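You operate a simulated robot arm through the tools that you are given. There is no shell and no other tool. Be economical: measure what you need, move in short steps, check, and stop when the job is done.

Carry out the task below with a simulated two-armed robot. There is one attempt and no reset: what you move stays moved.

TASK
Set the pink basket on the white mark; jog it to the yellow.
Fine: from the wheeled table, carried level by both sides; set down on the belt's white mark, on your side of its middle; black switch to forward and long lever swung out of the way first, white button, up to the yellow mark; leave the other basket and the other belt controls.

Only the result counts: the job must be done as asked and must still hold three seconds after the hand-in. Knocking over, shifting, dropping, spilling or breaking anything else fails it.

THE ROBOT
Two 7-joint arms with two-finger parallel grippers on one trunk, on a base that drives. Base frame: it is fixed to the floor where the robot stands at the start and does not move with it; the origin is under the middle of the robot, x ahead of it, y to its left, z up. Units: m, degrees, N and s.
The left shoulder is at the start at [0.05, 0.161, 1.098], the right one opposite. With the tool pointing down near the work surface each hand reaches from about 0.16 to 0.68 m from the robot's upright axis, wherever it stands, measured 20 degrees to its own side. Places, roughly: top of the green belt [1, 2.8, 1]; black switch [0.7, 3.5, 0.9]; long lever [1, 3.2, 1]; yellow mark [1.1, 3.5, 1]; black knob [0.7, 3.5, 0.9]; mushroom button [0.6, 3.5, 0.8]; yellow switch [0.5, 1.1, 0.9]; end stop [0.8, 0.8, 1]. Payload 3.43 kg a hand.
The tool frame of a hand sits at the grasp point between the pads (the TCP): z along the fingers, y along the line on which they close. The tips reach 0.03 m beyond it. The gripper opens to 0.094 m. The fingers are 0.028 m wide and 0.01 m thick; the gripper's body (0.05 by 0.096 m) begins 0.055 m behind the TCP.
Orientation is that of the tool frame in the base frame, as [roll, pitch, yaw] about the fixed x, y, z axes, in that order (R = Rz(yaw) Ry(pitch) Rx(roll)). With the fingers straight down and closing along the base's y, the tool's x points along the base's -x, its y along +y and its z along -z.

THE INTERFACE
- The arms move only by the tool drive_tool. It takes "left_rows", "right_rows" or both (then of equal length, played together; a hand with none holds still); each is a list of rows, each a list of 6 numbers: the shift along the base's x, y, z in mm, then the turn, a rotation vector about the base's x, y, z in degrees. In form: [[dx, dy, dz, wx, wy, wz], ...]. A call has 1 to 10 rows; each row is the pose to reach, as a shift and turn from the pose commanded when the call began. "left_hand" and "right_hand" are, for a hand that has rows, the finger opening in mm, from 0 to 94, set as the call begins (left out, the last holds). Rows are played at 5 a second. More than 0.05 m and 8.6 degrees between two rows, or a gripper value outside its range, and nothing of the call is played. A pose out of reach is approached as far as the arm can. The call stops where the force on the tool passes 40 N (or 10 N more than at its start, if that is more) or the arm is blocked; 0.2 s more then pass. Each finger travels about 0.045 m/s and halts on what it meets, pressing with about 27 N; the grip force reading is that of the motor and also rises with nothing between the fingers. The clock runs only during rows and for 0.2 s after the last one: add rows that repeat a pose to give the fingers time. It gives the time, the measured TCP pose, the force on the tool (base axes), the opening and the grip force at its end, in the units of the frame above (readings bear some noise), and new pictures: "pictures" is both (left out), scene, wrist or none (wrist: the cameras of the hands that moved).
- Cameras (640 x 400 px; columns grow to the right, rows downward): "scene" is now at [0.1325, -0.0135, 1.2608]; the picture's right is [-0.16, -0.99, 0.00], its down [-0.18, 0.03, -0.98] and it looks along [0.97, -0.15, -0.18] (base axes); focal length 214 px, centre (320, 200). "left" rides on the left gripper at [0.076, -0.014, -0.103] in its tool frame; the picture's right is [0.18, 0.98, 0.00], its down [-0.75, 0.14, -0.64] and it looks along [-0.63, 0.12, 0.77] (tool axes); focal length 243 px, centre (320, 200). "right" rides on the right gripper at [0.076, 0.014, -0.103] in its tool frame; the picture's right is [-0.18, 0.98, 0.00], its down [-0.75, -0.14, -0.64] and it looks along [-0.63, -0.12, 0.77] (tool axes); focal length 243 px, centre (320, 200). There is no depth. A picture from a camera that has moved, and an enlarged one, comes with that camera's place and axes in the base frame and with its lens.
- lift_body(by): slides the trunk up (or, below 0, down) by that many m; the arms and the scene camera ride with it, the base frame stays. It gives what a move gives, with no picture.
- base_move(legs): drives the robot by 1 to 6 legs, each [ahead, left, turn to the left] in m, m and degrees, along the robot's own axes; the way and the turn of a leg run together, so that a leg with both is an arc; at most 1.5 m and 180 degrees a leg. The arms and the cameras ride along, it lands a little off, and it stops where it bumps. It gives what a move gives, and a new picture of the scene camera.
- turn_head(pan, tilt): turns the head with the scene camera to pan (to the left, within 80 degrees either way) and tilt (down, from -29 to 69), counted from straight ahead of the robot. It gives what a move gives, and a new picture of the scene camera.
- close_up(camera, box): a new picture of the part [left, top, right, bottom] of that camera's present view, enlarged. No time passes.
- finish_job(): hands the job in; it is judged then, once.

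Work in short steps. Places have to be worked out from the pictures, the camera data and where the tool is seen: move nearer, look again, correct. Check each grasp and each placing, and mend what went wrong. You have 120 turns and 170 pictures in all, those below and enlarged ones among them. Open the grippers and draw the arms clear of the work before you hand the job in, unless the task says otherwise; then end with one line.

The tools are called after "Emit:" by a JSON object that holds its "name" and its "arguments". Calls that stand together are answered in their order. drive_tool: Moves the arms, as the interface text tells. Its arguments: {"type":"object","properties":{"left_rows":{"type":"array","items":{"type":"array","items":{"type":"number"}}},"left_hand":{"type":"number"},"right_rows":{"type":"array","items":{"type":"array","items":{"type":"number"}}},"right_hand":{"type":"number"},"pictures":{"type":"string","enum":["both","scene","wrist","none"]}},"required":[]} The other tools are called the same way: lift_body (by) slides the trunk up or down; base_move (legs) drives the base; turn_head (pan, tilt) turns the head that bears the scene camera; close_up (camera, box) takes an enlarged picture of a part of a camera's view; finish_job () hands the job in.

At the start:

```text
time_s: 0.0
left_position: [0.409, 0.0239, 1.2414]
left_ee_rot: [-180.0, 0.1, 180.0]
left_wrist_force: [0.3, 0.1, 0.3]
left_grip_width: 0.094
left_grip_force: 0.1
right_position: [0.2948, -0.284, 1.2052]
right_ee_rot: [180.0, 0.0, -179.9]
right_wrist_force: [-0.2, 0.0, -0.1]
right_grip_width: 0.0941
right_grip_force: 0.0
trunk travel left (down, up): [-0.125, 0.142]
robot x, y, heading: [0.0031, 0.0011, -0.1]
head pan, tilt: [-9.0, 10.4]
```

scene: 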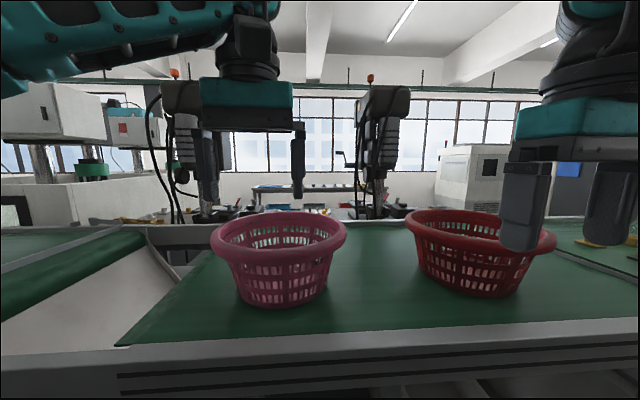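
right: 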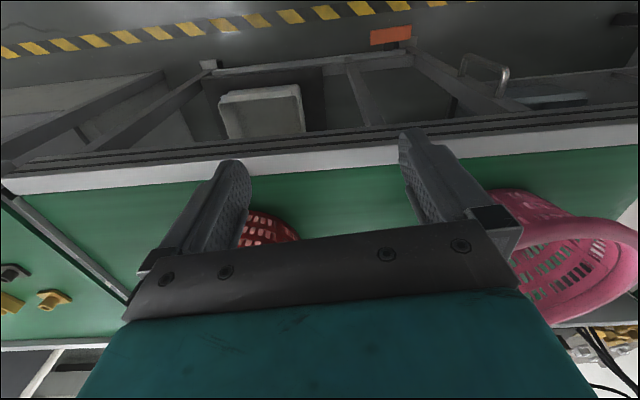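
left: 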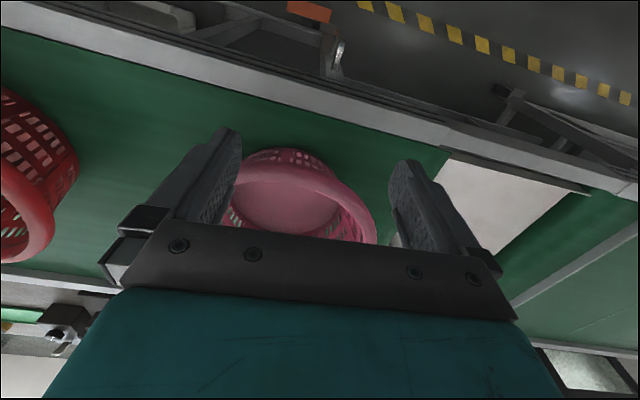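

The pink basket is ahead on the table, with the red one to its right. First I'll look left towards the belt and its controls.

Emit:
{"name": "turn_head", "arguments": {"pan": 50, "tilt": 15}}

Emit:
{"name": "turn_head", "arguments": {"pan": 5, "tilt": 35}}

```text
time_s: 1.3
left_position: [0.4101, 0.0234, 1.241]
left_ee_rot: [179.9, 0.2, 179.9]
left_wrist_force: [0.6, -0.3, -0.2]
left_grip_width: 0.0942
left_grip_force: 0.1
right_position: [0.2954, -0.2846, 1.205]
right_ee_rot: [180.0, -0.1, 179.9]
right_wrist_force: [-0.5, -0.1, 0.2]
right_grip_width: 0.0939
right_grip_force: 0.0
trunk travel left (down, up): [-0.125, 0.142]
robot x, y, heading: [-0.004, -0.0001, 0.1]
head pan, tilt: [50.0, 15.0]
camera scene: at [0.1007, 0.0725, 1.2533], right [0.77, -0.64, 0.0], down [-0.17, -0.2, -0.97], along [0.62, 0.74, -0.26], focal length 214 px, centre (320, 200)
```

scene: 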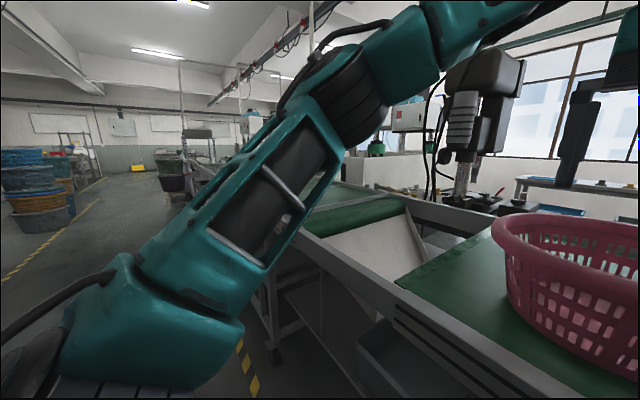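

```text
time_s: 2.4
left_position: [0.409, 0.0245, 1.241]
left_ee_rot: [180.0, 0.1, -180.0]
left_wrist_force: [0.4, 0.4, -0.2]
left_grip_width: 0.0942
left_grip_force: 0.1
right_position: [0.2943, -0.284, 1.2046]
right_ee_rot: [180.0, 0.0, -180.0]
right_wrist_force: [-0.2, 0.1, 0.4]
right_grip_width: 0.0938
right_grip_force: 0.1
trunk travel left (down, up): [-0.125, 0.142]
robot x, y, heading: [0.0016, 0.0011, -0.0]
head pan, tilt: [5.0, 35.0]
camera scene: at [0.1283, 0.0088, 1.2213], right [0.09, -1.0, 0.0], down [-0.57, -0.05, -0.82], along [0.82, 0.07, -0.57], focal length 214 px, centre (320, 200)
```

scene: 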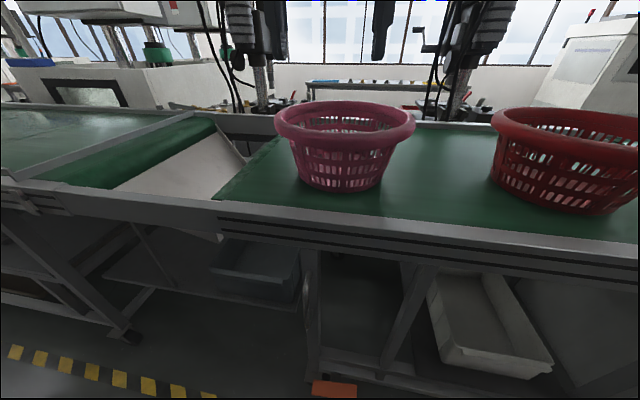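

The belt line runs off to the left along y. I'll back off a little and drive left alongside it, looking as I go.

Emit:
{"name": "base_move", "arguments": {"legs": [[-0.2, 0, 0], [0, 1.3, 0]]}}

Emit:
{"name": "turn_head", "arguments": {"pan": 35, "tilt": 20}}

```text
time_s: 10.1
left_position: [0.2022, 1.3245, 1.2423]
left_ee_rot: [179.9, 0.2, -179.6]
left_wrist_force: [-0.7, -0.2, 0.4]
left_grip_width: 0.0938
left_grip_force: 0.1
right_position: [0.0913, 1.0152, 1.2048]
right_ee_rot: [-180.0, 0.0, -179.6]
right_wrist_force: [0.0, -0.1, 0.2]
right_grip_width: 0.094
right_grip_force: 0.1
trunk travel left (down, up): [-0.125, 0.142]
robot x, y, heading: [-0.2035, 1.2964, 0.1]
head pan, tilt: [5.0, 35.0]
camera scene: at [-0.0775, 1.3069, 1.2213], right [0.09, -1.0, 0.0], down [-0.57, -0.05, -0.82], along [0.82, 0.08, -0.57], focal length 214 px, centre (320, 200)
```

scene: 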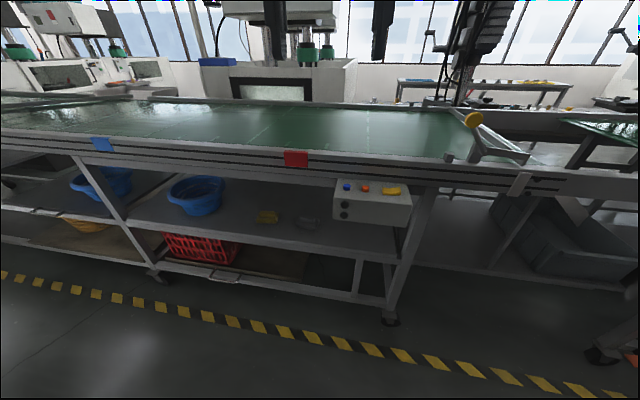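

```text
time_s: 11.1
left_position: [0.2036, 1.3237, 1.2416]
left_ee_rot: [179.9, 0.0, -179.6]
left_wrist_force: [-0.7, 0.2, -0.2]
left_grip_width: 0.0942
left_grip_force: 0.0
right_position: [0.0909, 1.0138, 1.2059]
right_ee_rot: [-179.9, 0.0, -179.6]
right_wrist_force: [-0.2, 0.1, -0.1]
right_grip_width: 0.094
right_grip_force: 0.1
trunk travel left (down, up): [-0.125, 0.142]
robot x, y, heading: [-0.206, 1.2956, 0.5]
head pan, tilt: [35.0, 20.0]
camera scene: at [-0.0892, 1.3523, 1.2451], right [0.58, -0.82, 0.0], down [-0.28, -0.2, -0.94], along [0.77, 0.54, -0.34], focal length 214 px, centre (320, 200)
```

scene: 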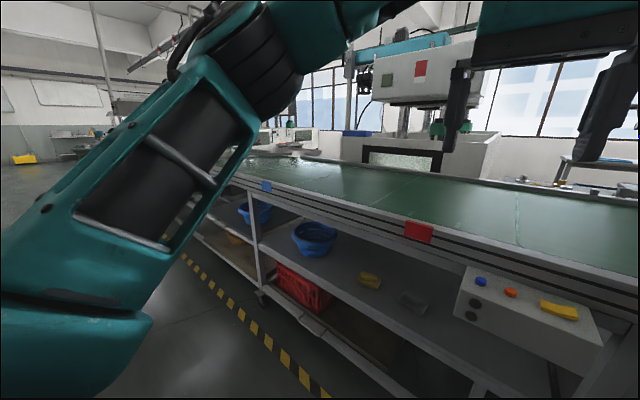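

This end has another control box with the yellow switch, which stays untouched. I'll go on left to the other end.

Emit:
{"name": "base_move", "arguments": {"legs": [[0, 1.5, 0]]}}

Emit:
{"name": "turn_head", "arguments": {"pan": 20, "tilt": 25}}

```text
time_s: 18.6
left_position: [0.1905, 2.8467, 1.2417]
left_ee_rot: [-180.0, 0.0, -179.5]
left_wrist_force: [0.5, -0.3, 0.0]
left_grip_width: 0.0941
left_grip_force: 0.1
right_position: [0.0806, 2.5376, 1.2046]
right_ee_rot: [-180.0, 0.0, -179.5]
right_wrist_force: [0.4, 0.0, -0.5]
right_grip_width: 0.094
right_grip_force: 0.2
trunk travel left (down, up): [-0.125, 0.142]
robot x, y, heading: [-0.2122, 2.8183, 0.5]
head pan, tilt: [35.0, 20.0]
camera scene: at [-0.101, 2.8742, 1.2451], right [0.58, -0.81, 0.0], down [-0.28, -0.2, -0.94], along [0.76, 0.55, -0.34], focal length 214 px, centre (320, 200)
```

scene: 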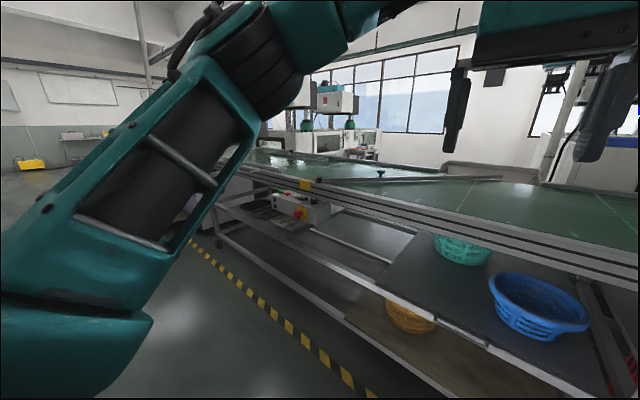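

```text
time_s: 19.4
left_position: [0.1917, 2.8455, 1.2416]
left_ee_rot: [-180.0, 0.0, -179.5]
left_wrist_force: [-0.9, 0.2, 0.2]
left_grip_width: 0.0939
left_grip_force: 0.1
right_position: [0.0794, 2.5369, 1.205]
right_ee_rot: [180.0, 0.1, -179.5]
right_wrist_force: [-0.1, -0.9, 0.2]
right_grip_width: 0.0943
right_grip_force: 0.1
trunk travel left (down, up): [-0.125, 0.142]
robot x, y, heading: [-0.2195, 2.8172, 0.5]
head pan, tilt: [20.0, 25.0]
camera scene: at [-0.0906, 2.8523, 1.2371], right [0.35, -0.94, 0.0], down [-0.4, -0.15, -0.91], along [0.85, 0.32, -0.42], focal length 214 px, centre (320, 200)
```

scene: 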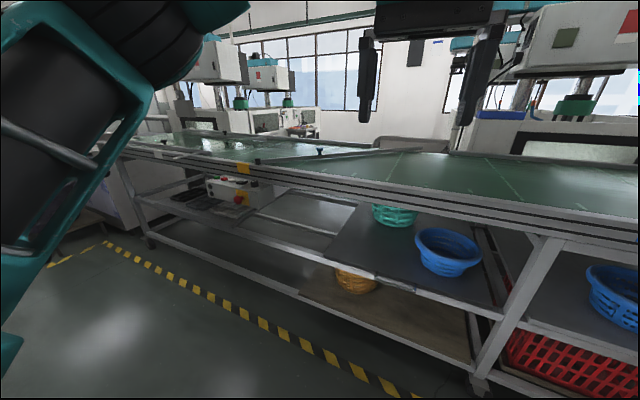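

The control box (red mushroom, knob, switch) and the long lever across the belt are ahead-left. I'll move nearer to them and tilt down.

Emit:
{"name": "base_move", "arguments": {"legs": [[0, 0.6, 0]]}}

Emit:
{"name": "turn_head", "arguments": {"pan": 0, "tilt": 25}}

```text
time_s: 22.8
left_position: [0.1844, 3.4559, 1.2421]
left_ee_rot: [-179.9, 0.1, -179.4]
left_wrist_force: [0.3, 0.5, 0.4]
left_grip_width: 0.094
left_grip_force: 0.0
right_position: [0.0749, 3.1482, 1.2052]
right_ee_rot: [-180.0, 0.0, -179.3]
right_wrist_force: [0.3, -0.1, 0.1]
right_grip_width: 0.094
right_grip_force: 0.1
trunk travel left (down, up): [-0.125, 0.142]
robot x, y, heading: [-0.2238, 3.4283, 0.8]
head pan, tilt: [20.0, 25.0]
camera scene: at [-0.097, 3.4622, 1.237], right [0.35, -0.94, 0.0], down [-0.4, -0.15, -0.91], along [0.85, 0.32, -0.42], focal length 214 px, centre (320, 200)
```

scene: 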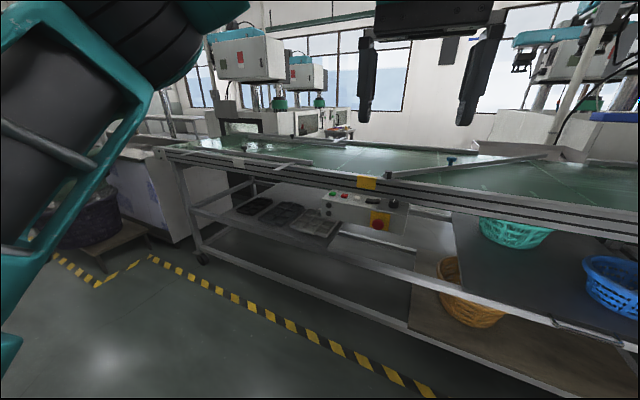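

```text
time_s: 23.6
left_position: [0.1852, 3.4565, 1.2416]
left_ee_rot: [180.0, 0.1, -179.4]
left_wrist_force: [-1.0, 0.6, -0.4]
left_grip_width: 0.0939
left_grip_force: 0.0
right_position: [0.0747, 3.1479, 1.2048]
right_ee_rot: [180.0, 0.0, -179.3]
right_wrist_force: [0.5, 0.1, -0.5]
right_grip_width: 0.094
right_grip_force: 0.0
trunk travel left (down, up): [-0.125, 0.142]
robot x, y, heading: [-0.2263, 3.4264, 0.5]
head pan, tilt: [0.0, 25.0]
camera scene: at [-0.0911, 3.4305, 1.237], right [0.01, -1.0, 0.0], down [-0.42, -0.01, -0.91], along [0.91, 0.01, -0.42], focal length 214 px, centre (320, 200)
```

scene: 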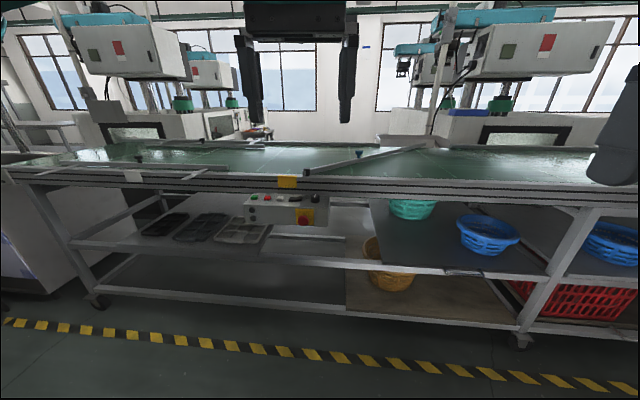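

Emit:
{"name": "close_up", "arguments": {"camera": "scene", "box": [230, 135, 450, 245]}}

Emit:
{"name": "close_up", "arguments": {"camera": "scene", "box": [50, 130, 250, 245]}}

```text
2.91 times, centred on (340, 190) of scene
camera zoom: at [-0.0911, 3.4305, 1.237], right [0.01, -1.0, 0.0], down [-0.42, -0.01, -0.91], along [0.91, 0.01, -0.42], focal length 624 px, centre (262, 229)
```

zoom: 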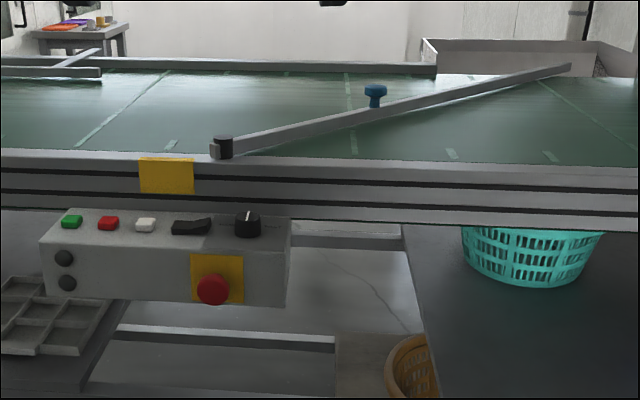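

```text
3.20 times, centred on (150, 188) of scene
camera zoom: at [-0.0911, 3.4305, 1.237], right [0.01, -1.0, 0.0], down [-0.42, -0.01, -0.91], along [0.91, 0.01, -0.42], focal length 686 px, centre (864, 240)
```

zoom: 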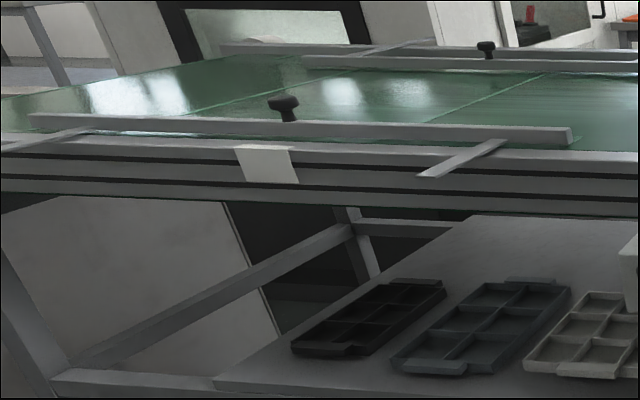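

The box has green, red and white buttons, a black rocker/switch, a knob and a mushroom button. The lever crosses the belt, and a white patch sits farther left. I'll drive left to inspect the white mark.

Emit:
{"name": "base_move", "arguments": {"legs": [[0, 0.75, 0]]}}

Emit:
{"name": "lift_body", "arguments": {"by": 0.14}}

Emit:
{"name": "turn_head", "arguments": {"pan": -5, "tilt": 30}}

```text
time_s: 27.7
left_position: [0.1698, 4.205, 1.2414]
left_ee_rot: [-179.9, 0.1, -178.5]
left_wrist_force: [0.0, 0.5, 0.3]
left_grip_width: 0.0942
left_grip_force: 0.1
right_position: [0.064, 3.8951, 1.2045]
right_ee_rot: [180.0, -0.1, -178.5]
right_wrist_force: [-0.5, 0.1, 0.1]
right_grip_width: 0.0939
right_grip_force: 0.0
trunk travel left (down, up): [-0.125, 0.142]
robot x, y, heading: [-0.2375, 4.1708, 1.5]
head pan, tilt: [0.0, 25.0]
camera scene: at [-0.1052, 4.1755, 1.237], right [0.03, -1.0, 0.0], down [-0.42, -0.01, -0.91], along [0.91, 0.02, -0.42], focal length 214 px, centre (320, 200)
```

scene: 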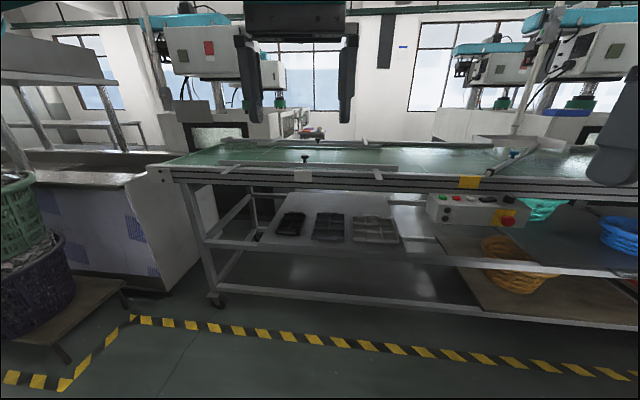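

```text
time_s: 29.4
left_position: [0.1701, 4.2057, 1.381]
left_ee_rot: [-179.9, 0.1, -178.4]
left_wrist_force: [-0.8, 0.0, 0.9]
left_grip_width: 0.0942
left_grip_force: 0.0
right_position: [0.0643, 3.8947, 1.3447]
right_ee_rot: [180.0, 0.0, -178.5]
right_wrist_force: [0.4, -0.3, 0.6]
right_grip_width: 0.0942
right_grip_force: 0.0
trunk travel left (down, up): [-0.265, 0.002]
robot x, y, heading: [-0.2366, 4.1719, 1.6]
head pan, tilt: [0.0, 25.0]
```

```text
time_s: 30.0
left_position: [0.169, 4.2044, 1.3814]
left_ee_rot: [-179.9, 0.1, -178.5]
left_wrist_force: [-0.3, -0.2, -0.8]
left_grip_width: 0.0941
left_grip_force: 0.1
right_position: [0.064, 3.8928, 1.3447]
right_ee_rot: [180.0, 0.0, -178.5]
right_wrist_force: [0.3, 0.8, -0.6]
right_grip_width: 0.0944
right_grip_force: 0.1
trunk travel left (down, up): [-0.265, 0.002]
robot x, y, heading: [-0.2381, 4.1727, 1.6]
head pan, tilt: [-5.0, 30.0]
camera scene: at [-0.1071, 4.1674, 1.3691], right [-0.06, -1.0, 0.0], down [-0.5, 0.03, -0.87], along [0.86, -0.05, -0.5], focal length 214 px, centre (320, 200)
```

scene: 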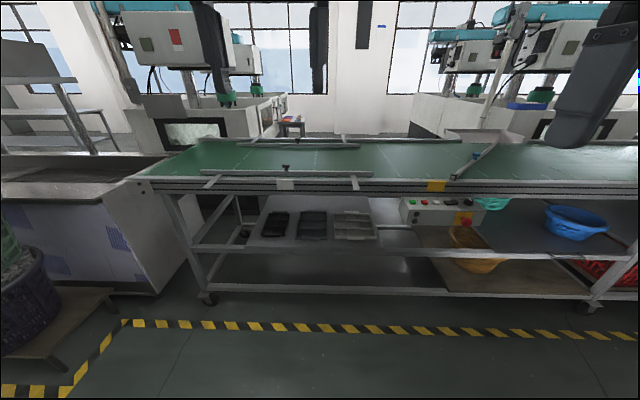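

Emit:
{"name": "close_up", "arguments": {"camera": "scene", "box": [130, 120, 380, 210]}}

Emit:
{"name": "close_up", "arguments": {"camera": "scene", "box": [350, 130, 560, 235]}}

```text
2.56 times, centred on (255, 165) of scene
camera zoom: at [-0.1071, 4.1674, 1.3691], right [-0.06, -1.0, 0.0], down [-0.5, 0.03, -0.87], along [0.86, -0.05, -0.5], focal length 549 px, centre (486, 290)
```

zoom: 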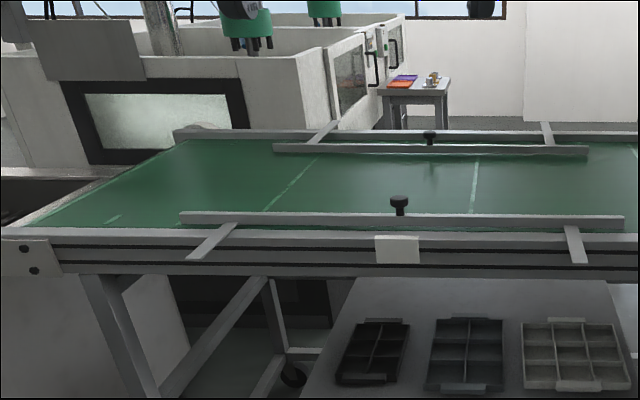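

```text
3.05 times, centred on (455, 182) of scene
camera zoom: at [-0.1071, 4.1674, 1.3691], right [-0.06, -1.0, 0.0], down [-0.5, 0.03, -0.87], along [0.86, -0.05, -0.5], focal length 654 px, centre (-91, 253)
```

zoom: 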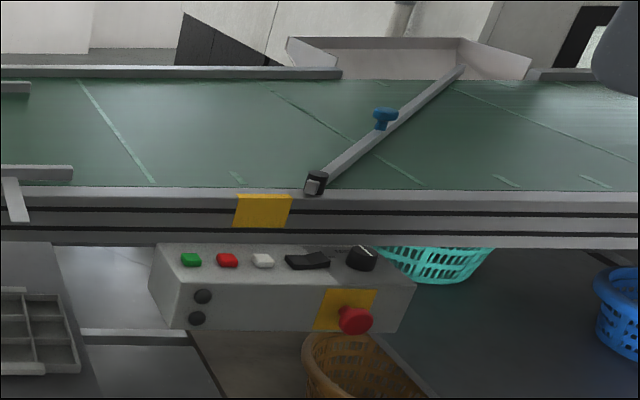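

White mark ≈ (0.74, 4.27), yellow ≈ (0.68, 3.58), both on the near rail, so the basket travels -y. I'll drive back in front of the control box and closer.

Emit:
{"name": "base_move", "arguments": {"legs": [[0, -0.8, -1.5], [0.3, 0, 0]]}}

Emit:
{"name": "turn_head", "arguments": {"pan": 12, "tilt": 45}}

```text
time_s: 35.9
left_position: [0.4832, 3.3924, 1.3816]
left_ee_rot: [-180.0, 0.1, 179.3]
left_wrist_force: [0.4, -0.4, -1.0]
left_grip_width: 0.094
left_grip_force: 0.1
right_position: [0.3648, 3.0865, 1.3443]
right_ee_rot: [-180.0, 0.0, 179.3]
right_wrist_force: [-0.5, -0.1, -1.2]
right_grip_width: 0.0942
right_grip_force: 0.1
trunk travel left (down, up): [-0.265, 0.002]
robot x, y, heading: [0.0743, 3.3726, -0.7]
head pan, tilt: [-5.0, 30.0]
camera scene: at [0.2039, 3.3655, 1.369], right [-0.1, -1.0, 0.0], down [-0.5, 0.05, -0.87], along [0.86, -0.09, -0.5], focal length 214 px, centre (320, 200)
```

scene: 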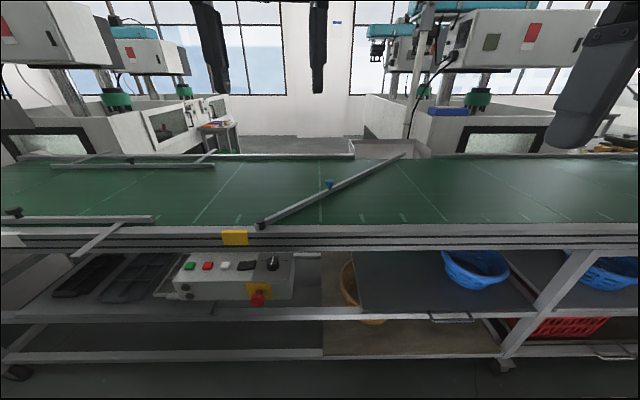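

```text
time_s: 36.7
left_position: [0.481, 3.3917, 1.3817]
left_ee_rot: [179.9, 0.1, 179.3]
left_wrist_force: [-0.2, -0.4, -0.8]
left_grip_width: 0.094
left_grip_force: 0.0
right_position: [0.365, 3.0868, 1.3448]
right_ee_rot: [180.0, 0.0, 179.3]
right_wrist_force: [0.2, 0.2, 0.6]
right_grip_width: 0.094
right_grip_force: 0.2
trunk travel left (down, up): [-0.265, 0.002]
robot x, y, heading: [0.0745, 3.3752, -0.9]
head pan, tilt: [12.0, 45.0]
camera scene: at [0.193, 3.3903, 1.3465], right [0.2, -0.98, 0.0], down [-0.69, -0.14, -0.71], along [0.69, 0.14, -0.71], focal length 214 px, centre (320, 200)
```

scene: 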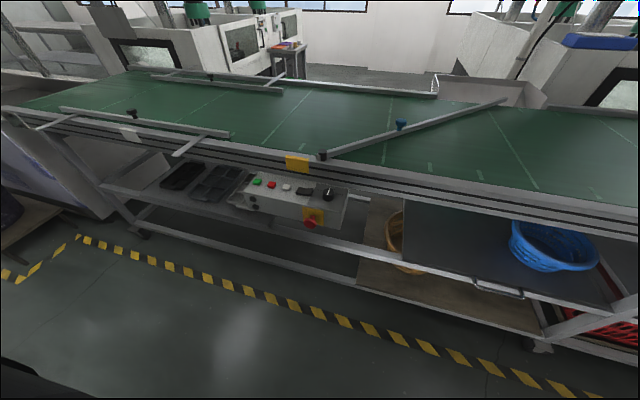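

Emit:
{"name": "close_up", "arguments": {"camera": "scene", "box": [230, 140, 370, 230]}}

Emit:
{"name": "close_up", "arguments": {"camera": "scene", "box": [290, 80, 530, 180]}}

```text
4.44 times, centred on (300, 185) of scene
camera zoom: at [0.193, 3.3903, 1.3465], right [0.2, -0.98, 0.0], down [-0.69, -0.14, -0.71], along [0.69, 0.14, -0.71], focal length 953 px, centre (409, 267)
```

zoom: 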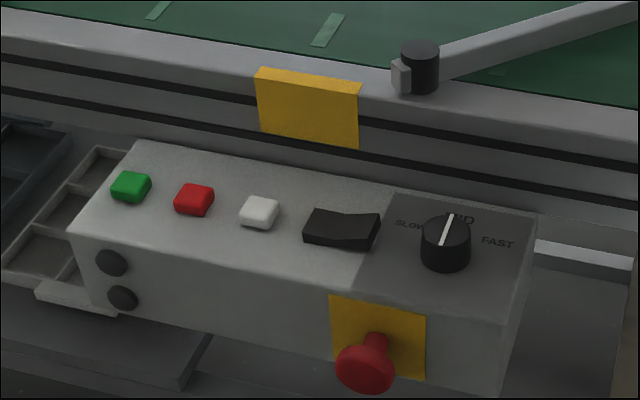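

```text
2.67 times, centred on (410, 130) of scene
camera zoom: at [0.193, 3.3903, 1.3465], right [0.2, -0.98, 0.0], down [-0.69, -0.14, -0.71], along [0.69, 0.14, -0.71], focal length 572 px, centre (80, 387)
```

zoom: 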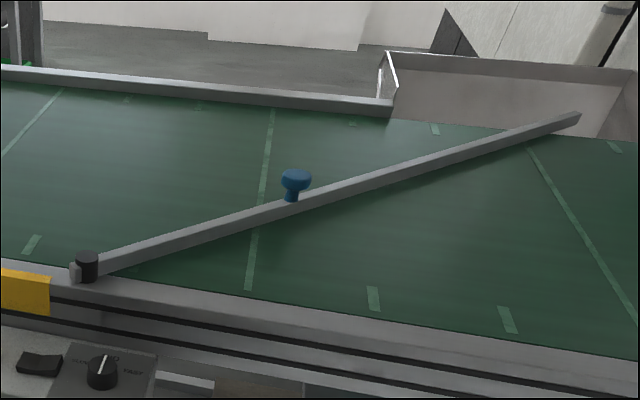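

Triangulated: rocker ≈ (0.66, 3.53, 0.895), lever pivot ≈ (0.75, 3.495), blue knob ≈ (0.97, 3.25, 1.0). I'll lower the trunk and bring the left hand over the box to see the rocker state.

Emit:
{"name": "lift_body", "arguments": {"by": -0.14}}

Emit:
{"name": "drive_tool", "arguments": {"left_rows": [[20, 40, -40, 0, 0, 0], [40, 75, -75, 0, 0, 0], [60, 110, -110, 0, 0, 0], [70, 140, -145, 0, 0, 0], [70, 140, -180, 0, 0, 0]], "left_hand": 0, "pictures": "wrist"}}

```text
time_s: 38.4
left_position: [0.4809, 3.3922, 1.2401]
left_ee_rot: [180.0, 0.1, 179.2]
left_wrist_force: [-0.7, 0.1, 0.2]
left_grip_width: 0.0938
left_grip_force: 0.2
right_position: [0.365, 3.0868, 1.2058]
right_ee_rot: [179.9, 0.1, 179.3]
right_wrist_force: [-0.6, 0.5, -0.2]
right_grip_width: 0.0938
right_grip_force: 0.0
trunk travel left (down, up): [-0.125, 0.142]
robot x, y, heading: [0.0727, 3.3718, -0.8]
head pan, tilt: [12.0, 45.0]
```

```text
refused: row 1 steps farther than a row can; nothing moved
```

Emit:
{"name": "drive_tool", "arguments": {"left_rows": [[12, 25, -30, 0, 0, 0], [24, 50, -60, 0, 0, 0], [36, 75, -90, 0, 0, 0], [48, 100, -120, 0, 0, 0], [60, 125, -150, 0, 0, 0], [70, 140, -180, 0, 0, 0]], "left_hand": 0, "pictures": "wrist"}}

```text
time_s: 39.8
left_position: [0.5516, 3.5347, 1.0613]
left_ee_rot: [179.9, 0.1, 179.2]
left_wrist_force: [0.0, 0.0, 0.0]
left_grip_width: 0.0
left_grip_force: 25.9
right_position: [0.3643, 3.087, 1.2049]
right_ee_rot: [180.0, 0.0, 179.3]
right_wrist_force: [-0.2, 0.1, -1.0]
right_grip_width: 0.0943
right_grip_force: 0.1
trunk travel left (down, up): [-0.125, 0.142]
robot x, y, heading: [0.0718, 3.3764, -0.9]
head pan, tilt: [12.0, 45.0]
camera left: at [0.4734, 3.5225, 1.1639], right [-0.17, 0.99, 0.0], down [0.75, 0.13, 0.64], along [0.63, 0.11, -0.77], focal length 243 px, centre (320, 200)
```

left: 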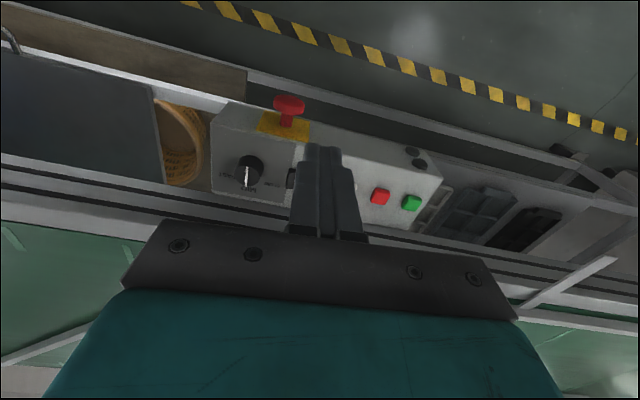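

The fingers hide the rocker, so I'll shift the hand sideways and enlarge.

Emit:
{"name": "drive_tool", "arguments": {"left_rows": [[0, 40, 0, 0, 0, 0], [0, 80, 0, 0, 0, 0]], "pictures": "none"}}

Emit:
{"name": "close_up", "arguments": {"camera": "left", "box": [130, 80, 310, 220]}}

```text
time_s: 40.4
left_position: [0.5523, 3.6135, 1.0617]
left_ee_rot: [-180.0, 0.1, 179.3]
left_wrist_force: [-0.4, 0.4, -0.8]
left_grip_width: 0.0001
left_grip_force: 26.7
right_position: [0.3635, 3.0865, 1.2055]
right_ee_rot: [180.0, 0.0, 179.3]
right_wrist_force: [-0.5, 0.2, 0.2]
right_grip_width: 0.0939
right_grip_force: 0.1
trunk travel left (down, up): [-0.125, 0.142]
robot x, y, heading: [0.0718, 3.3739, -0.6]
head pan, tilt: [12.0, 45.0]
```

```text
2.86 times, centred on (220, 150) of left
camera zoom: at [0.4749, 3.6009, 1.1637], right [-0.17, 0.99, 0.0], down [0.75, 0.13, 0.64], along [0.63, 0.11, -0.77], focal length 693 px, centre (606, 343)
```

zoom: 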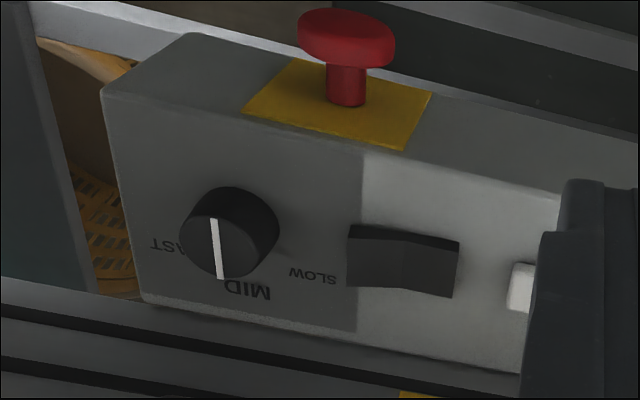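

Emit:
{"name": "close_up", "arguments": {"camera": "left", "box": [220, 135, 270, 170]}}

Emit:
{"name": "close_up", "arguments": {"camera": "scene", "box": [285, 170, 335, 205]}}

```text
11.43 times, centred on (245, 152) of left
camera zoom: at [0.4749, 3.6009, 1.1637], right [-0.17, 0.99, 0.0], down [0.75, 0.13, 0.64], along [0.63, 0.11, -0.77], focal length 2773 px, centre (1177, 743)
```

zoom: 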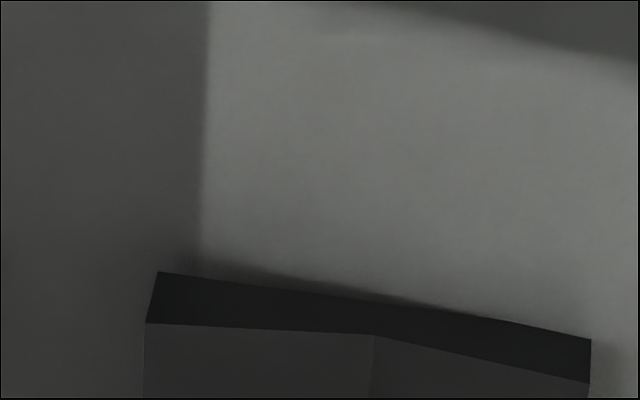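

```text
11.43 times, centred on (310, 188) of scene
camera zoom: at [0.1929, 3.3908, 1.2065], right [0.2, -0.98, 0.0], down [-0.69, -0.14, -0.71], along [0.69, 0.14, -0.71], focal length 2451 px, centre (434, 343)
```

zoom: 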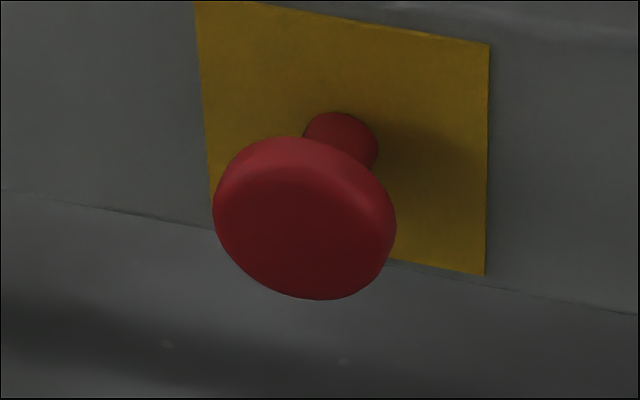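

The rocker's -y end (operator's right, the belt's forward direction) stands higher, so it is pressed at the +y end. It spans y 3.517–3.565 at x ≈ 0.665. I'll move the closed fingers above its -y half.

Emit:
{"name": "drive_tool", "arguments": {"left_rows": [[37, -30, -10, 0, 0, 0], [74, -60, -30, 0, 0, 0], [111, -90, -60, 0, 0, 0], [111, -90, -85, 0, 0, 0]], "pictures": "none"}}

Emit:
{"name": "close_up", "arguments": {"camera": "left", "box": [240, 60, 400, 160]}}

Emit:
{"name": "close_up", "arguments": {"camera": "scene", "box": [240, 80, 400, 180]}}

```text
refused: row 2 steps farther than a row can; nothing moved
```

```text
4.00 times, centred on (320, 110) of left
camera zoom: at [0.4749, 3.6009, 1.1637], right [-0.17, 0.99, 0.0], down [0.75, 0.13, 0.64], along [0.63, 0.11, -0.77], focal length 970 px, centre (320, 560)
```

zoom: 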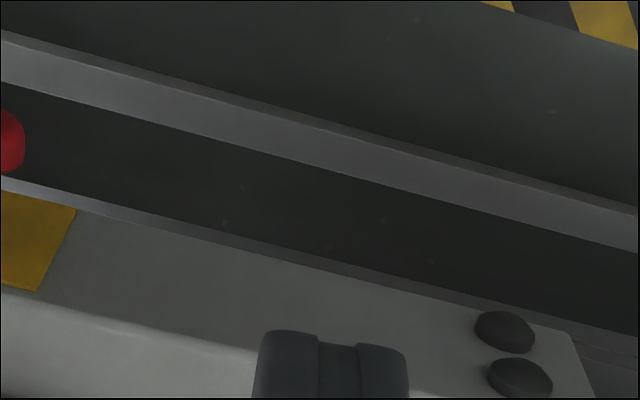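

```text
4.00 times, centred on (320, 130) of scene
camera zoom: at [0.1929, 3.3908, 1.2065], right [0.2, -0.98, 0.0], down [-0.69, -0.14, -0.71], along [0.69, 0.14, -0.71], focal length 858 px, centre (320, 480)
```

zoom: 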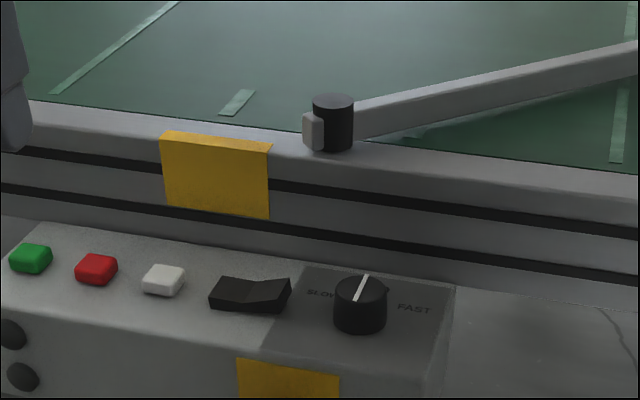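

I'll use shorter rows.

Emit:
{"name": "drive_tool", "arguments": {"left_rows": [[25, -25, -10, 0, 0, 0], [50, -50, -25, 0, 0, 0], [75, -75, -40, 0, 0, 0], [102, -95, -60, 0, 0, 0], [102, -95, -90, 0, 0, 0]], "pictures": "none"}}

Emit:
{"name": "close_up", "arguments": {"camera": "left", "box": [240, 100, 400, 200]}}

Emit:
{"name": "close_up", "arguments": {"camera": "scene", "box": [240, 80, 400, 180]}}

```text
time_s: 41.6
left_position: [0.6574, 3.5177, 0.9728]
left_ee_rot: [180.0, 0.1, 179.3]
left_wrist_force: [0.1, -0.5, 0.0]
left_grip_width: 0.0002
left_grip_force: 26.6
right_position: [0.3644, 3.087, 1.2056]
right_ee_rot: [-180.0, 0.0, 179.3]
right_wrist_force: [0.2, 0.3, -0.4]
right_grip_width: 0.094
right_grip_force: 0.0
trunk travel left (down, up): [-0.125, 0.142]
robot x, y, heading: [0.0721, 3.3762, -0.6]
head pan, tilt: [12.0, 45.0]
```

```text
4.00 times, centred on (320, 150) of left
camera zoom: at [0.5784, 3.5054, 1.0748], right [-0.17, 0.99, 0.0], down [0.75, 0.13, 0.64], along [0.63, 0.11, -0.77], focal length 970 px, centre (320, 400)
```

zoom: 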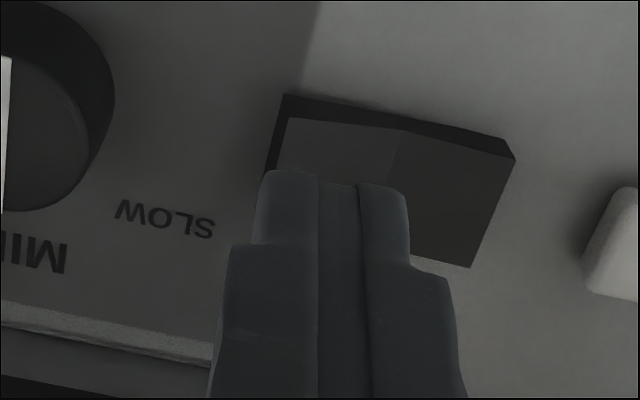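

```text
4.00 times, centred on (320, 130) of scene
camera zoom: at [0.1932, 3.3908, 1.2065], right [0.2, -0.98, 0.0], down [-0.69, -0.14, -0.71], along [0.69, 0.14, -0.71], focal length 858 px, centre (320, 480)
```

zoom: 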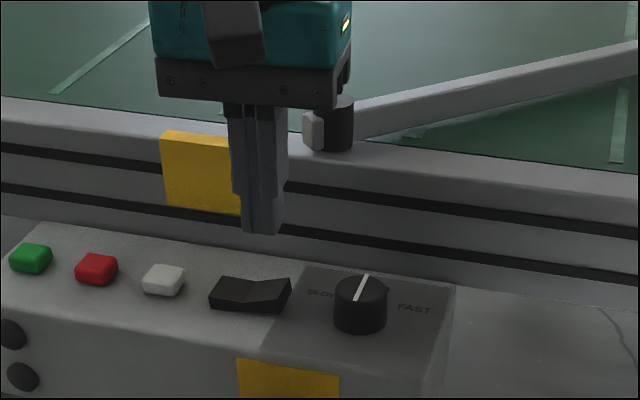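

The tip would land near the rocker's middle, so I'll shift 9 mm to -y and 5 mm nearer, then press down in small steps.

Emit:
{"name": "drive_tool", "arguments": {"left_rows": [[-5, -9, -10, 0, 0, 0], [-5, -9, -25, 0, 0, 0]], "pictures": "none"}}

Emit:
{"name": "close_up", "arguments": {"camera": "scene", "box": [280, 120, 360, 170]}}

Emit:
{"name": "close_up", "arguments": {"camera": "left", "box": [240, 100, 400, 200]}}

```text
time_s: 42.2
left_position: [0.6503, 3.5087, 0.9476]
left_ee_rot: [-179.9, 0.1, 179.4]
left_wrist_force: [0.3, 0.0, 0.5]
left_grip_width: 0.0
left_grip_force: 27.2
right_position: [0.3647, 3.0861, 1.2052]
right_ee_rot: [179.9, 0.0, 179.3]
right_wrist_force: [0.2, 0.5, 0.0]
right_grip_width: 0.0939
right_grip_force: 0.0
trunk travel left (down, up): [-0.125, 0.142]
robot x, y, heading: [0.0729, 3.3717, -0.6]
head pan, tilt: [12.0, 45.0]
```

```text
8.00 times, centred on (320, 145) of scene
camera zoom: at [0.1931, 3.3905, 1.2065], right [0.2, -0.98, 0.0], down [-0.69, -0.14, -0.71], along [0.69, 0.14, -0.71], focal length 1716 px, centre (320, 640)
```

zoom: 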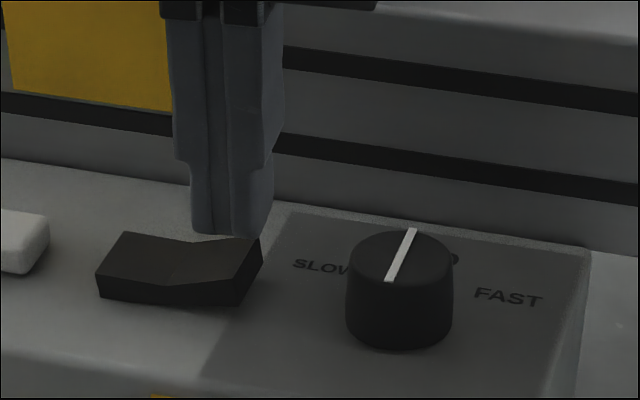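

```text
4.00 times, centred on (320, 150) of left
camera zoom: at [0.5723, 3.4961, 1.0495], right [-0.17, 0.99, 0.0], down [0.75, 0.13, 0.64], along [0.63, 0.11, -0.77], focal length 970 px, centre (320, 400)
```

zoom: 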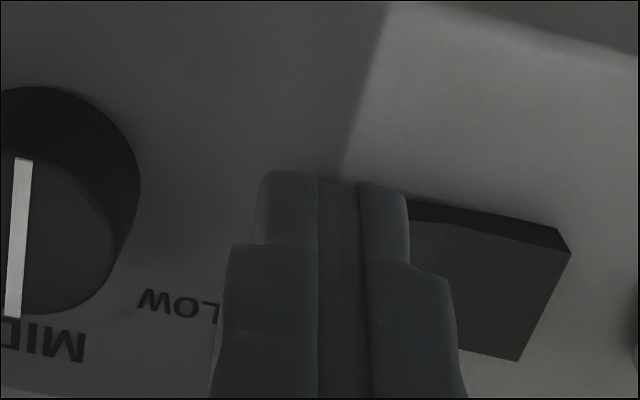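

Tips are centred on the right half. Pressing down in steps.

Emit:
{"name": "drive_tool", "arguments": {"left_rows": [[0, 3, -6, 0, 0, 0], [0, 3, -12, 0, 0, 0], [0, 3, -16, 0, 0, 0], [0, 3, -20, 0, 0, 0], [0, 3, -24, 0, 0, 0], [0, 3, -28, 0, 0, 0], [0, 3, -32, 0, 0, 0]], "pictures": "none"}}

Emit:
{"name": "close_up", "arguments": {"camera": "scene", "box": [280, 120, 360, 170]}}

```text
time_s: 43.8
left_position: [0.6487, 3.5109, 0.9148]
left_ee_rot: [-179.9, 0.2, 179.2]
left_wrist_force: [-2.7, 1.1, 8.1]
left_grip_width: 0.0001
left_grip_force: 26.8
right_position: [0.3635, 3.0858, 1.2057]
right_ee_rot: [179.9, 0.1, 179.2]
right_wrist_force: [-0.6, -0.5, -1.5]
right_grip_width: 0.094
right_grip_force: 0.0
trunk travel left (down, up): [-0.125, 0.142]
robot x, y, heading: [0.0704, 3.3717, -0.6]
head pan, tilt: [12.0, 45.0]
```

```text
8.00 times, centred on (320, 145) of scene
camera zoom: at [0.1921, 3.3904, 1.2067], right [0.2, -0.98, 0.0], down [-0.69, -0.14, -0.71], along [0.69, 0.14, -0.71], focal length 1716 px, centre (320, 640)
```

zoom: 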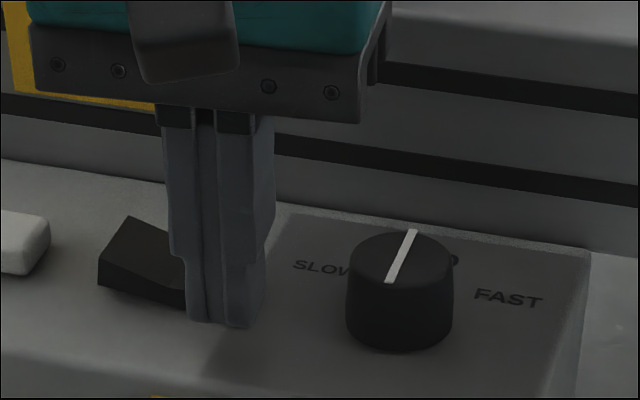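

The left half has risen, so the rocker has flipped. I'll raise the hand and check.

Emit:
{"name": "drive_tool", "arguments": {"left_rows": [[0, 0, 30, 0, 0, 0], [0, 0, 70, 0, 0, 0], [-10, 0, 110, 0, 0, 0], [-20, 0, 150, 0, 0, 0]], "pictures": "none"}}

Emit:
{"name": "close_up", "arguments": {"camera": "scene", "box": [260, 110, 380, 185]}}

```text
time_s: 44.8
left_position: [0.6293, 3.5105, 1.065]
left_ee_rot: [-179.9, 0.0, 179.3]
left_wrist_force: [0.0, -0.4, -0.2]
left_grip_width: 0.0
left_grip_force: 26.8
right_position: [0.3629, 3.0861, 1.2048]
right_ee_rot: [-179.9, 0.1, 179.3]
right_wrist_force: [0.3, 0.1, 0.6]
right_grip_width: 0.0939
right_grip_force: 0.1
trunk travel left (down, up): [-0.125, 0.142]
robot x, y, heading: [0.071, 3.375, -0.8]
head pan, tilt: [12.0, 45.0]
```

```text
5.33 times, centred on (320, 148) of scene
camera zoom: at [0.1928, 3.3902, 1.2065], right [0.2, -0.98, 0.0], down [-0.69, -0.14, -0.71], along [0.69, 0.14, -0.71], focal length 1144 px, centre (320, 480)
```

zoom: 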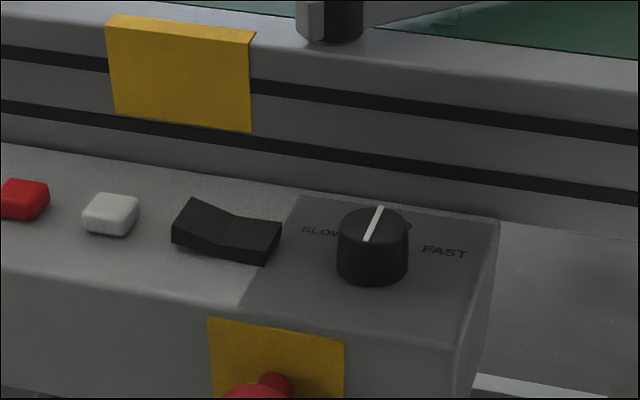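

The rocker is now flipped to the forward (right) side. I'll raise the left hand, step the base right and forward, and look at the lever knob.

Emit:
{"name": "drive_tool", "arguments": {"left_rows": [[-30, 0, 35, 0, 0, 0], [-60, 0, 75, 0, 0, 0], [-100, 0, 100, 0, 0, 0], [-130, 0, 130, 0, 0, 0]], "left_hand": 94, "pictures": "none"}}

Emit:
{"name": "base_move", "arguments": {"legs": [[0, -0.33, 0.7], [0.22, 0, 0]]}}

```text
time_s: 45.8
left_position: [0.5004, 3.509, 1.1963]
left_ee_rot: [180.0, 0.2, 179.3]
left_wrist_force: [-0.5, 0.7, 0.1]
left_grip_width: 0.0863
left_grip_force: 0.0
right_position: [0.3634, 3.0858, 1.205]
right_ee_rot: [180.0, 0.1, 179.3]
right_wrist_force: [0.2, 0.4, 0.2]
right_grip_width: 0.0941
right_grip_force: 0.0
trunk travel left (down, up): [-0.125, 0.142]
robot x, y, heading: [0.0723, 3.3745, -0.8]
head pan, tilt: [12.0, 45.0]
```

```text
time_s: 49.3
left_position: [0.7215, 3.1876, 1.1946]
left_ee_rot: [180.0, 0.1, 179.9]
left_wrist_force: [0.6, -0.7, -0.2]
left_grip_width: 0.0941
left_grip_force: 0.0
right_position: [0.5919, 2.7636, 1.2048]
right_ee_rot: [-180.0, 0.0, -179.9]
right_wrist_force: [-0.7, 0.6, -0.1]
right_grip_width: 0.094
right_grip_force: 0.0
trunk travel left (down, up): [-0.125, 0.142]
robot x, y, heading: [0.2957, 3.0452, 0.0]
head pan, tilt: [12.0, 45.0]
camera scene: at [0.4159, 3.0654, 1.2064], right [0.21, -0.98, 0.0], down [-0.69, -0.15, -0.71], along [0.69, 0.15, -0.71], focal length 214 px, centre (320, 200)
```

scene: 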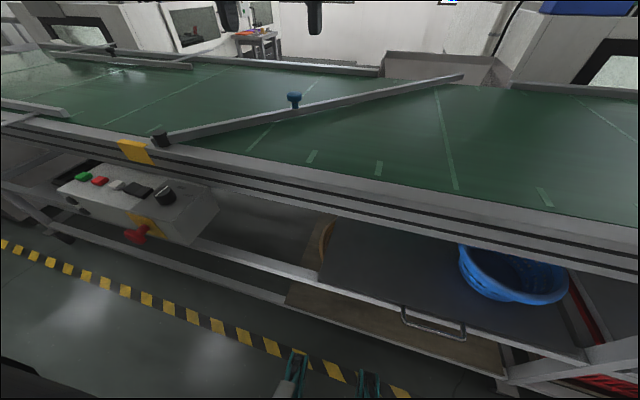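

Next I'll get a wrist view of the blue knob.

Emit:
{"name": "drive_tool", "arguments": {"left_rows": [[30, 10, -20, 0, 0, 0], [60, 20, -40, 0, 0, 0], [90, 30, -50, 0, 0, 0]], "pictures": "both"}}

```text
time_s: 50.1
left_position: [0.8113, 3.2185, 1.1434]
left_ee_rot: [180.0, 0.1, -180.0]
left_wrist_force: [0.6, 0.8, -0.3]
left_grip_width: 0.0938
left_grip_force: 0.0
right_position: [0.5904, 2.7632, 1.2035]
right_ee_rot: [-180.0, 0.0, 179.9]
right_wrist_force: [-1.3, -0.5, 0.3]
right_grip_width: 0.0942
right_grip_force: 0.1
trunk travel left (down, up): [-0.125, 0.142]
robot x, y, heading: [0.2967, 3.0501, 0.5]
head pan, tilt: [12.0, 45.0]
camera scene: at [0.4158, 3.0654, 1.2064], right [0.21, -0.98, 0.0], down [-0.69, -0.15, -0.71], along [0.69, 0.15, -0.71], focal length 214 px, centre (320, 200)
camera left: at [0.7339, 3.2047, 1.2456], right [-0.18, 0.98, 0.0], down [0.75, 0.14, 0.64], along [0.63, 0.12, -0.77], focal length 243 px, centre (320, 200)
```

scene: 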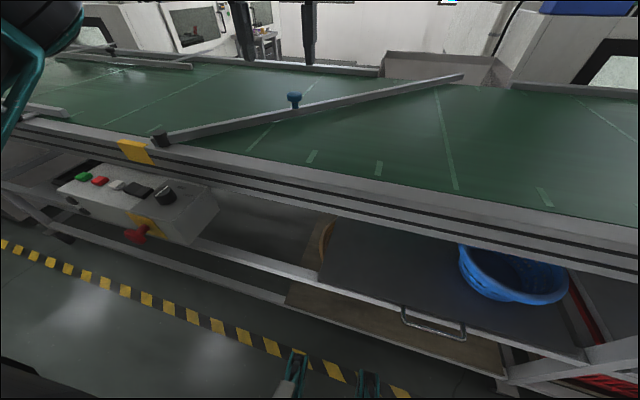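
left: 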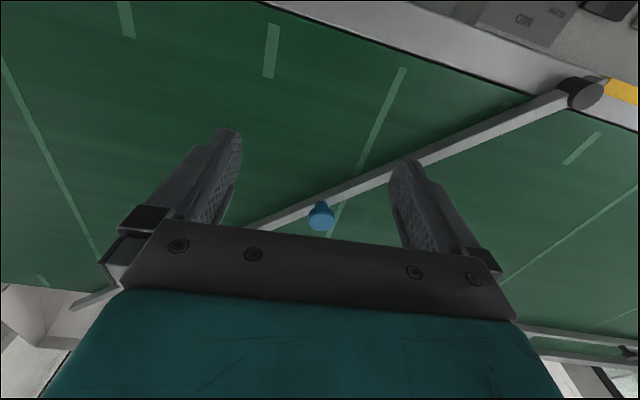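

The knob is at ≈ (0.958, 3.249, 1.003) and the lever angle ≈ -50°. I'll move the base 6 cm closer, then put closed fingers behind the bar, between pivot and knob, and push it round to lie along the near rail.

Emit:
{"name": "base_move", "arguments": {"legs": [[0.06, 0, 0]]}}

Emit:
{"name": "drive_tool", "arguments": {"left_rows": [[25, 30, 0, 0, 0, 0], [50, 60, 0, 0, 0, 0], [75, 90, -15, 0, 0, 0], [82, 107, -50, 0, 0, 0], [82, 107, -80, 0, 0, 0]], "left_hand": 0, "pictures": "both"}}

```text
time_s: 51.1
left_position: [0.8718, 3.217, 1.144]
left_ee_rot: [180.0, 0.2, 180.0]
left_wrist_force: [0.2, 0.0, -0.5]
left_grip_width: 0.0941
left_grip_force: 0.0
right_position: [0.652, 2.7642, 1.2045]
right_ee_rot: [-180.0, 0.0, 179.9]
right_wrist_force: [0.7, 0.3, 0.2]
right_grip_width: 0.094
right_grip_force: 0.2
trunk travel left (down, up): [-0.125, 0.142]
robot x, y, heading: [0.3527, 3.049, -0.0]
head pan, tilt: [12.0, 45.0]
camera scene: at [0.4757, 3.0654, 1.2063], right [0.21, -0.98, 0.0], down [-0.69, -0.15, -0.71], along [0.69, 0.15, -0.71], focal length 214 px, centre (320, 200)
```

scene: 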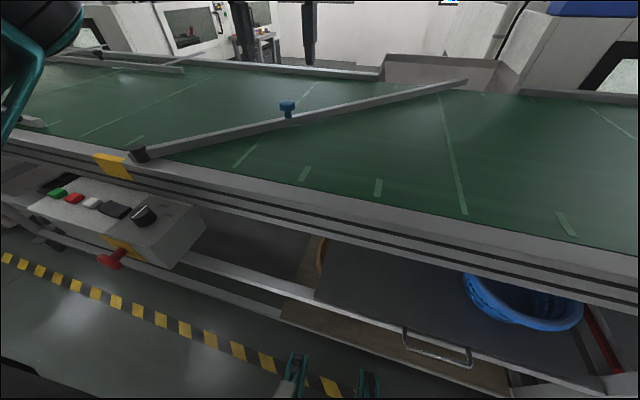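

```text
time_s: 52.3
left_position: [0.952, 3.3259, 1.0649]
left_ee_rot: [179.9, 0.0, 179.9]
left_wrist_force: [0.3, -0.9, 0.5]
left_grip_width: 0.0
left_grip_force: 9.8
right_position: [0.6495, 2.7627, 1.2049]
right_ee_rot: [180.0, 0.0, -180.0]
right_wrist_force: [-0.2, -0.2, -0.1]
right_grip_width: 0.0942
right_grip_force: 0.1
trunk travel left (down, up): [-0.125, 0.142]
robot x, y, heading: [0.3549, 3.0487, -0.2]
head pan, tilt: [12.0, 45.0]
camera scene: at [0.4752, 3.0655, 1.2065], right [0.21, -0.98, 0.0], down [-0.69, -0.15, -0.71], along [0.69, 0.15, -0.71], focal length 214 px, centre (320, 200)
camera left: at [0.8734, 3.3125, 1.1668], right [-0.18, 0.98, 0.0], down [0.75, 0.14, 0.64], along [0.63, 0.12, -0.77], focal length 243 px, centre (320, 200)
```

scene: 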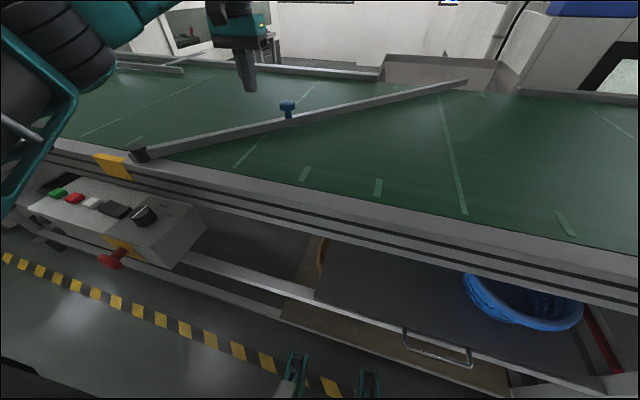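
left: 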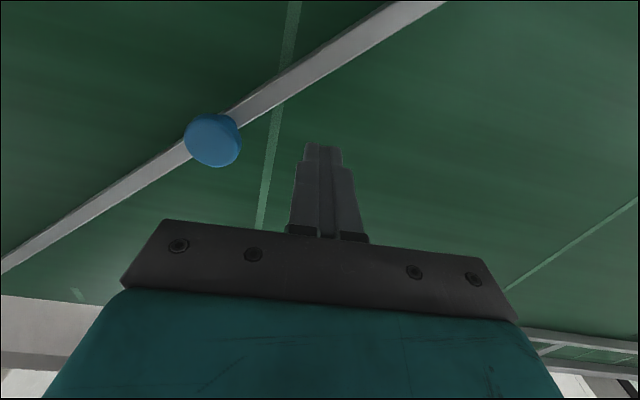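

The fingers are behind the bar, so I'll lower them to bar height.

Emit:
{"name": "drive_tool", "arguments": {"left_rows": [[0, 0, -30, 0, 0, 0], [0, 0, -55, 0, 0, 0], [0, 0, -66, 0, 0, 0]], "pictures": "none"}}

Emit:
{"name": "close_up", "arguments": {"camera": "scene", "box": [120, 60, 340, 180]}}

```text
time_s: 53.1
left_position: [0.9531, 3.3241, 0.9968]
left_ee_rot: [-180.0, 0.2, -179.9]
left_wrist_force: [0.5, 0.1, 0.0]
left_grip_width: 0.0
left_grip_force: 26.5
right_position: [0.6502, 2.7635, 1.2052]
right_ee_rot: [180.0, 0.1, -180.0]
right_wrist_force: [0.7, 0.5, -0.7]
right_grip_width: 0.094
right_grip_force: 0.0
trunk travel left (down, up): [-0.125, 0.142]
robot x, y, heading: [0.3586, 3.0484, -0.0]
head pan, tilt: [12.0, 45.0]
```

```text
2.91 times, centred on (230, 120) of scene
camera zoom: at [0.4751, 3.0654, 1.2065], right [0.21, -0.98, 0.0], down [-0.69, -0.15, -0.71], along [0.69, 0.15, -0.71], focal length 624 px, centre (582, 433)
```

zoom: 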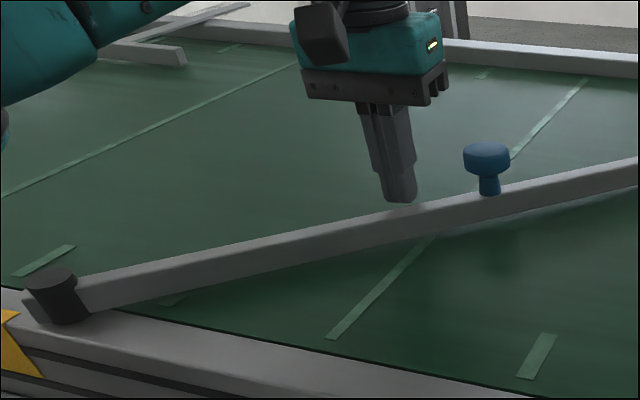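

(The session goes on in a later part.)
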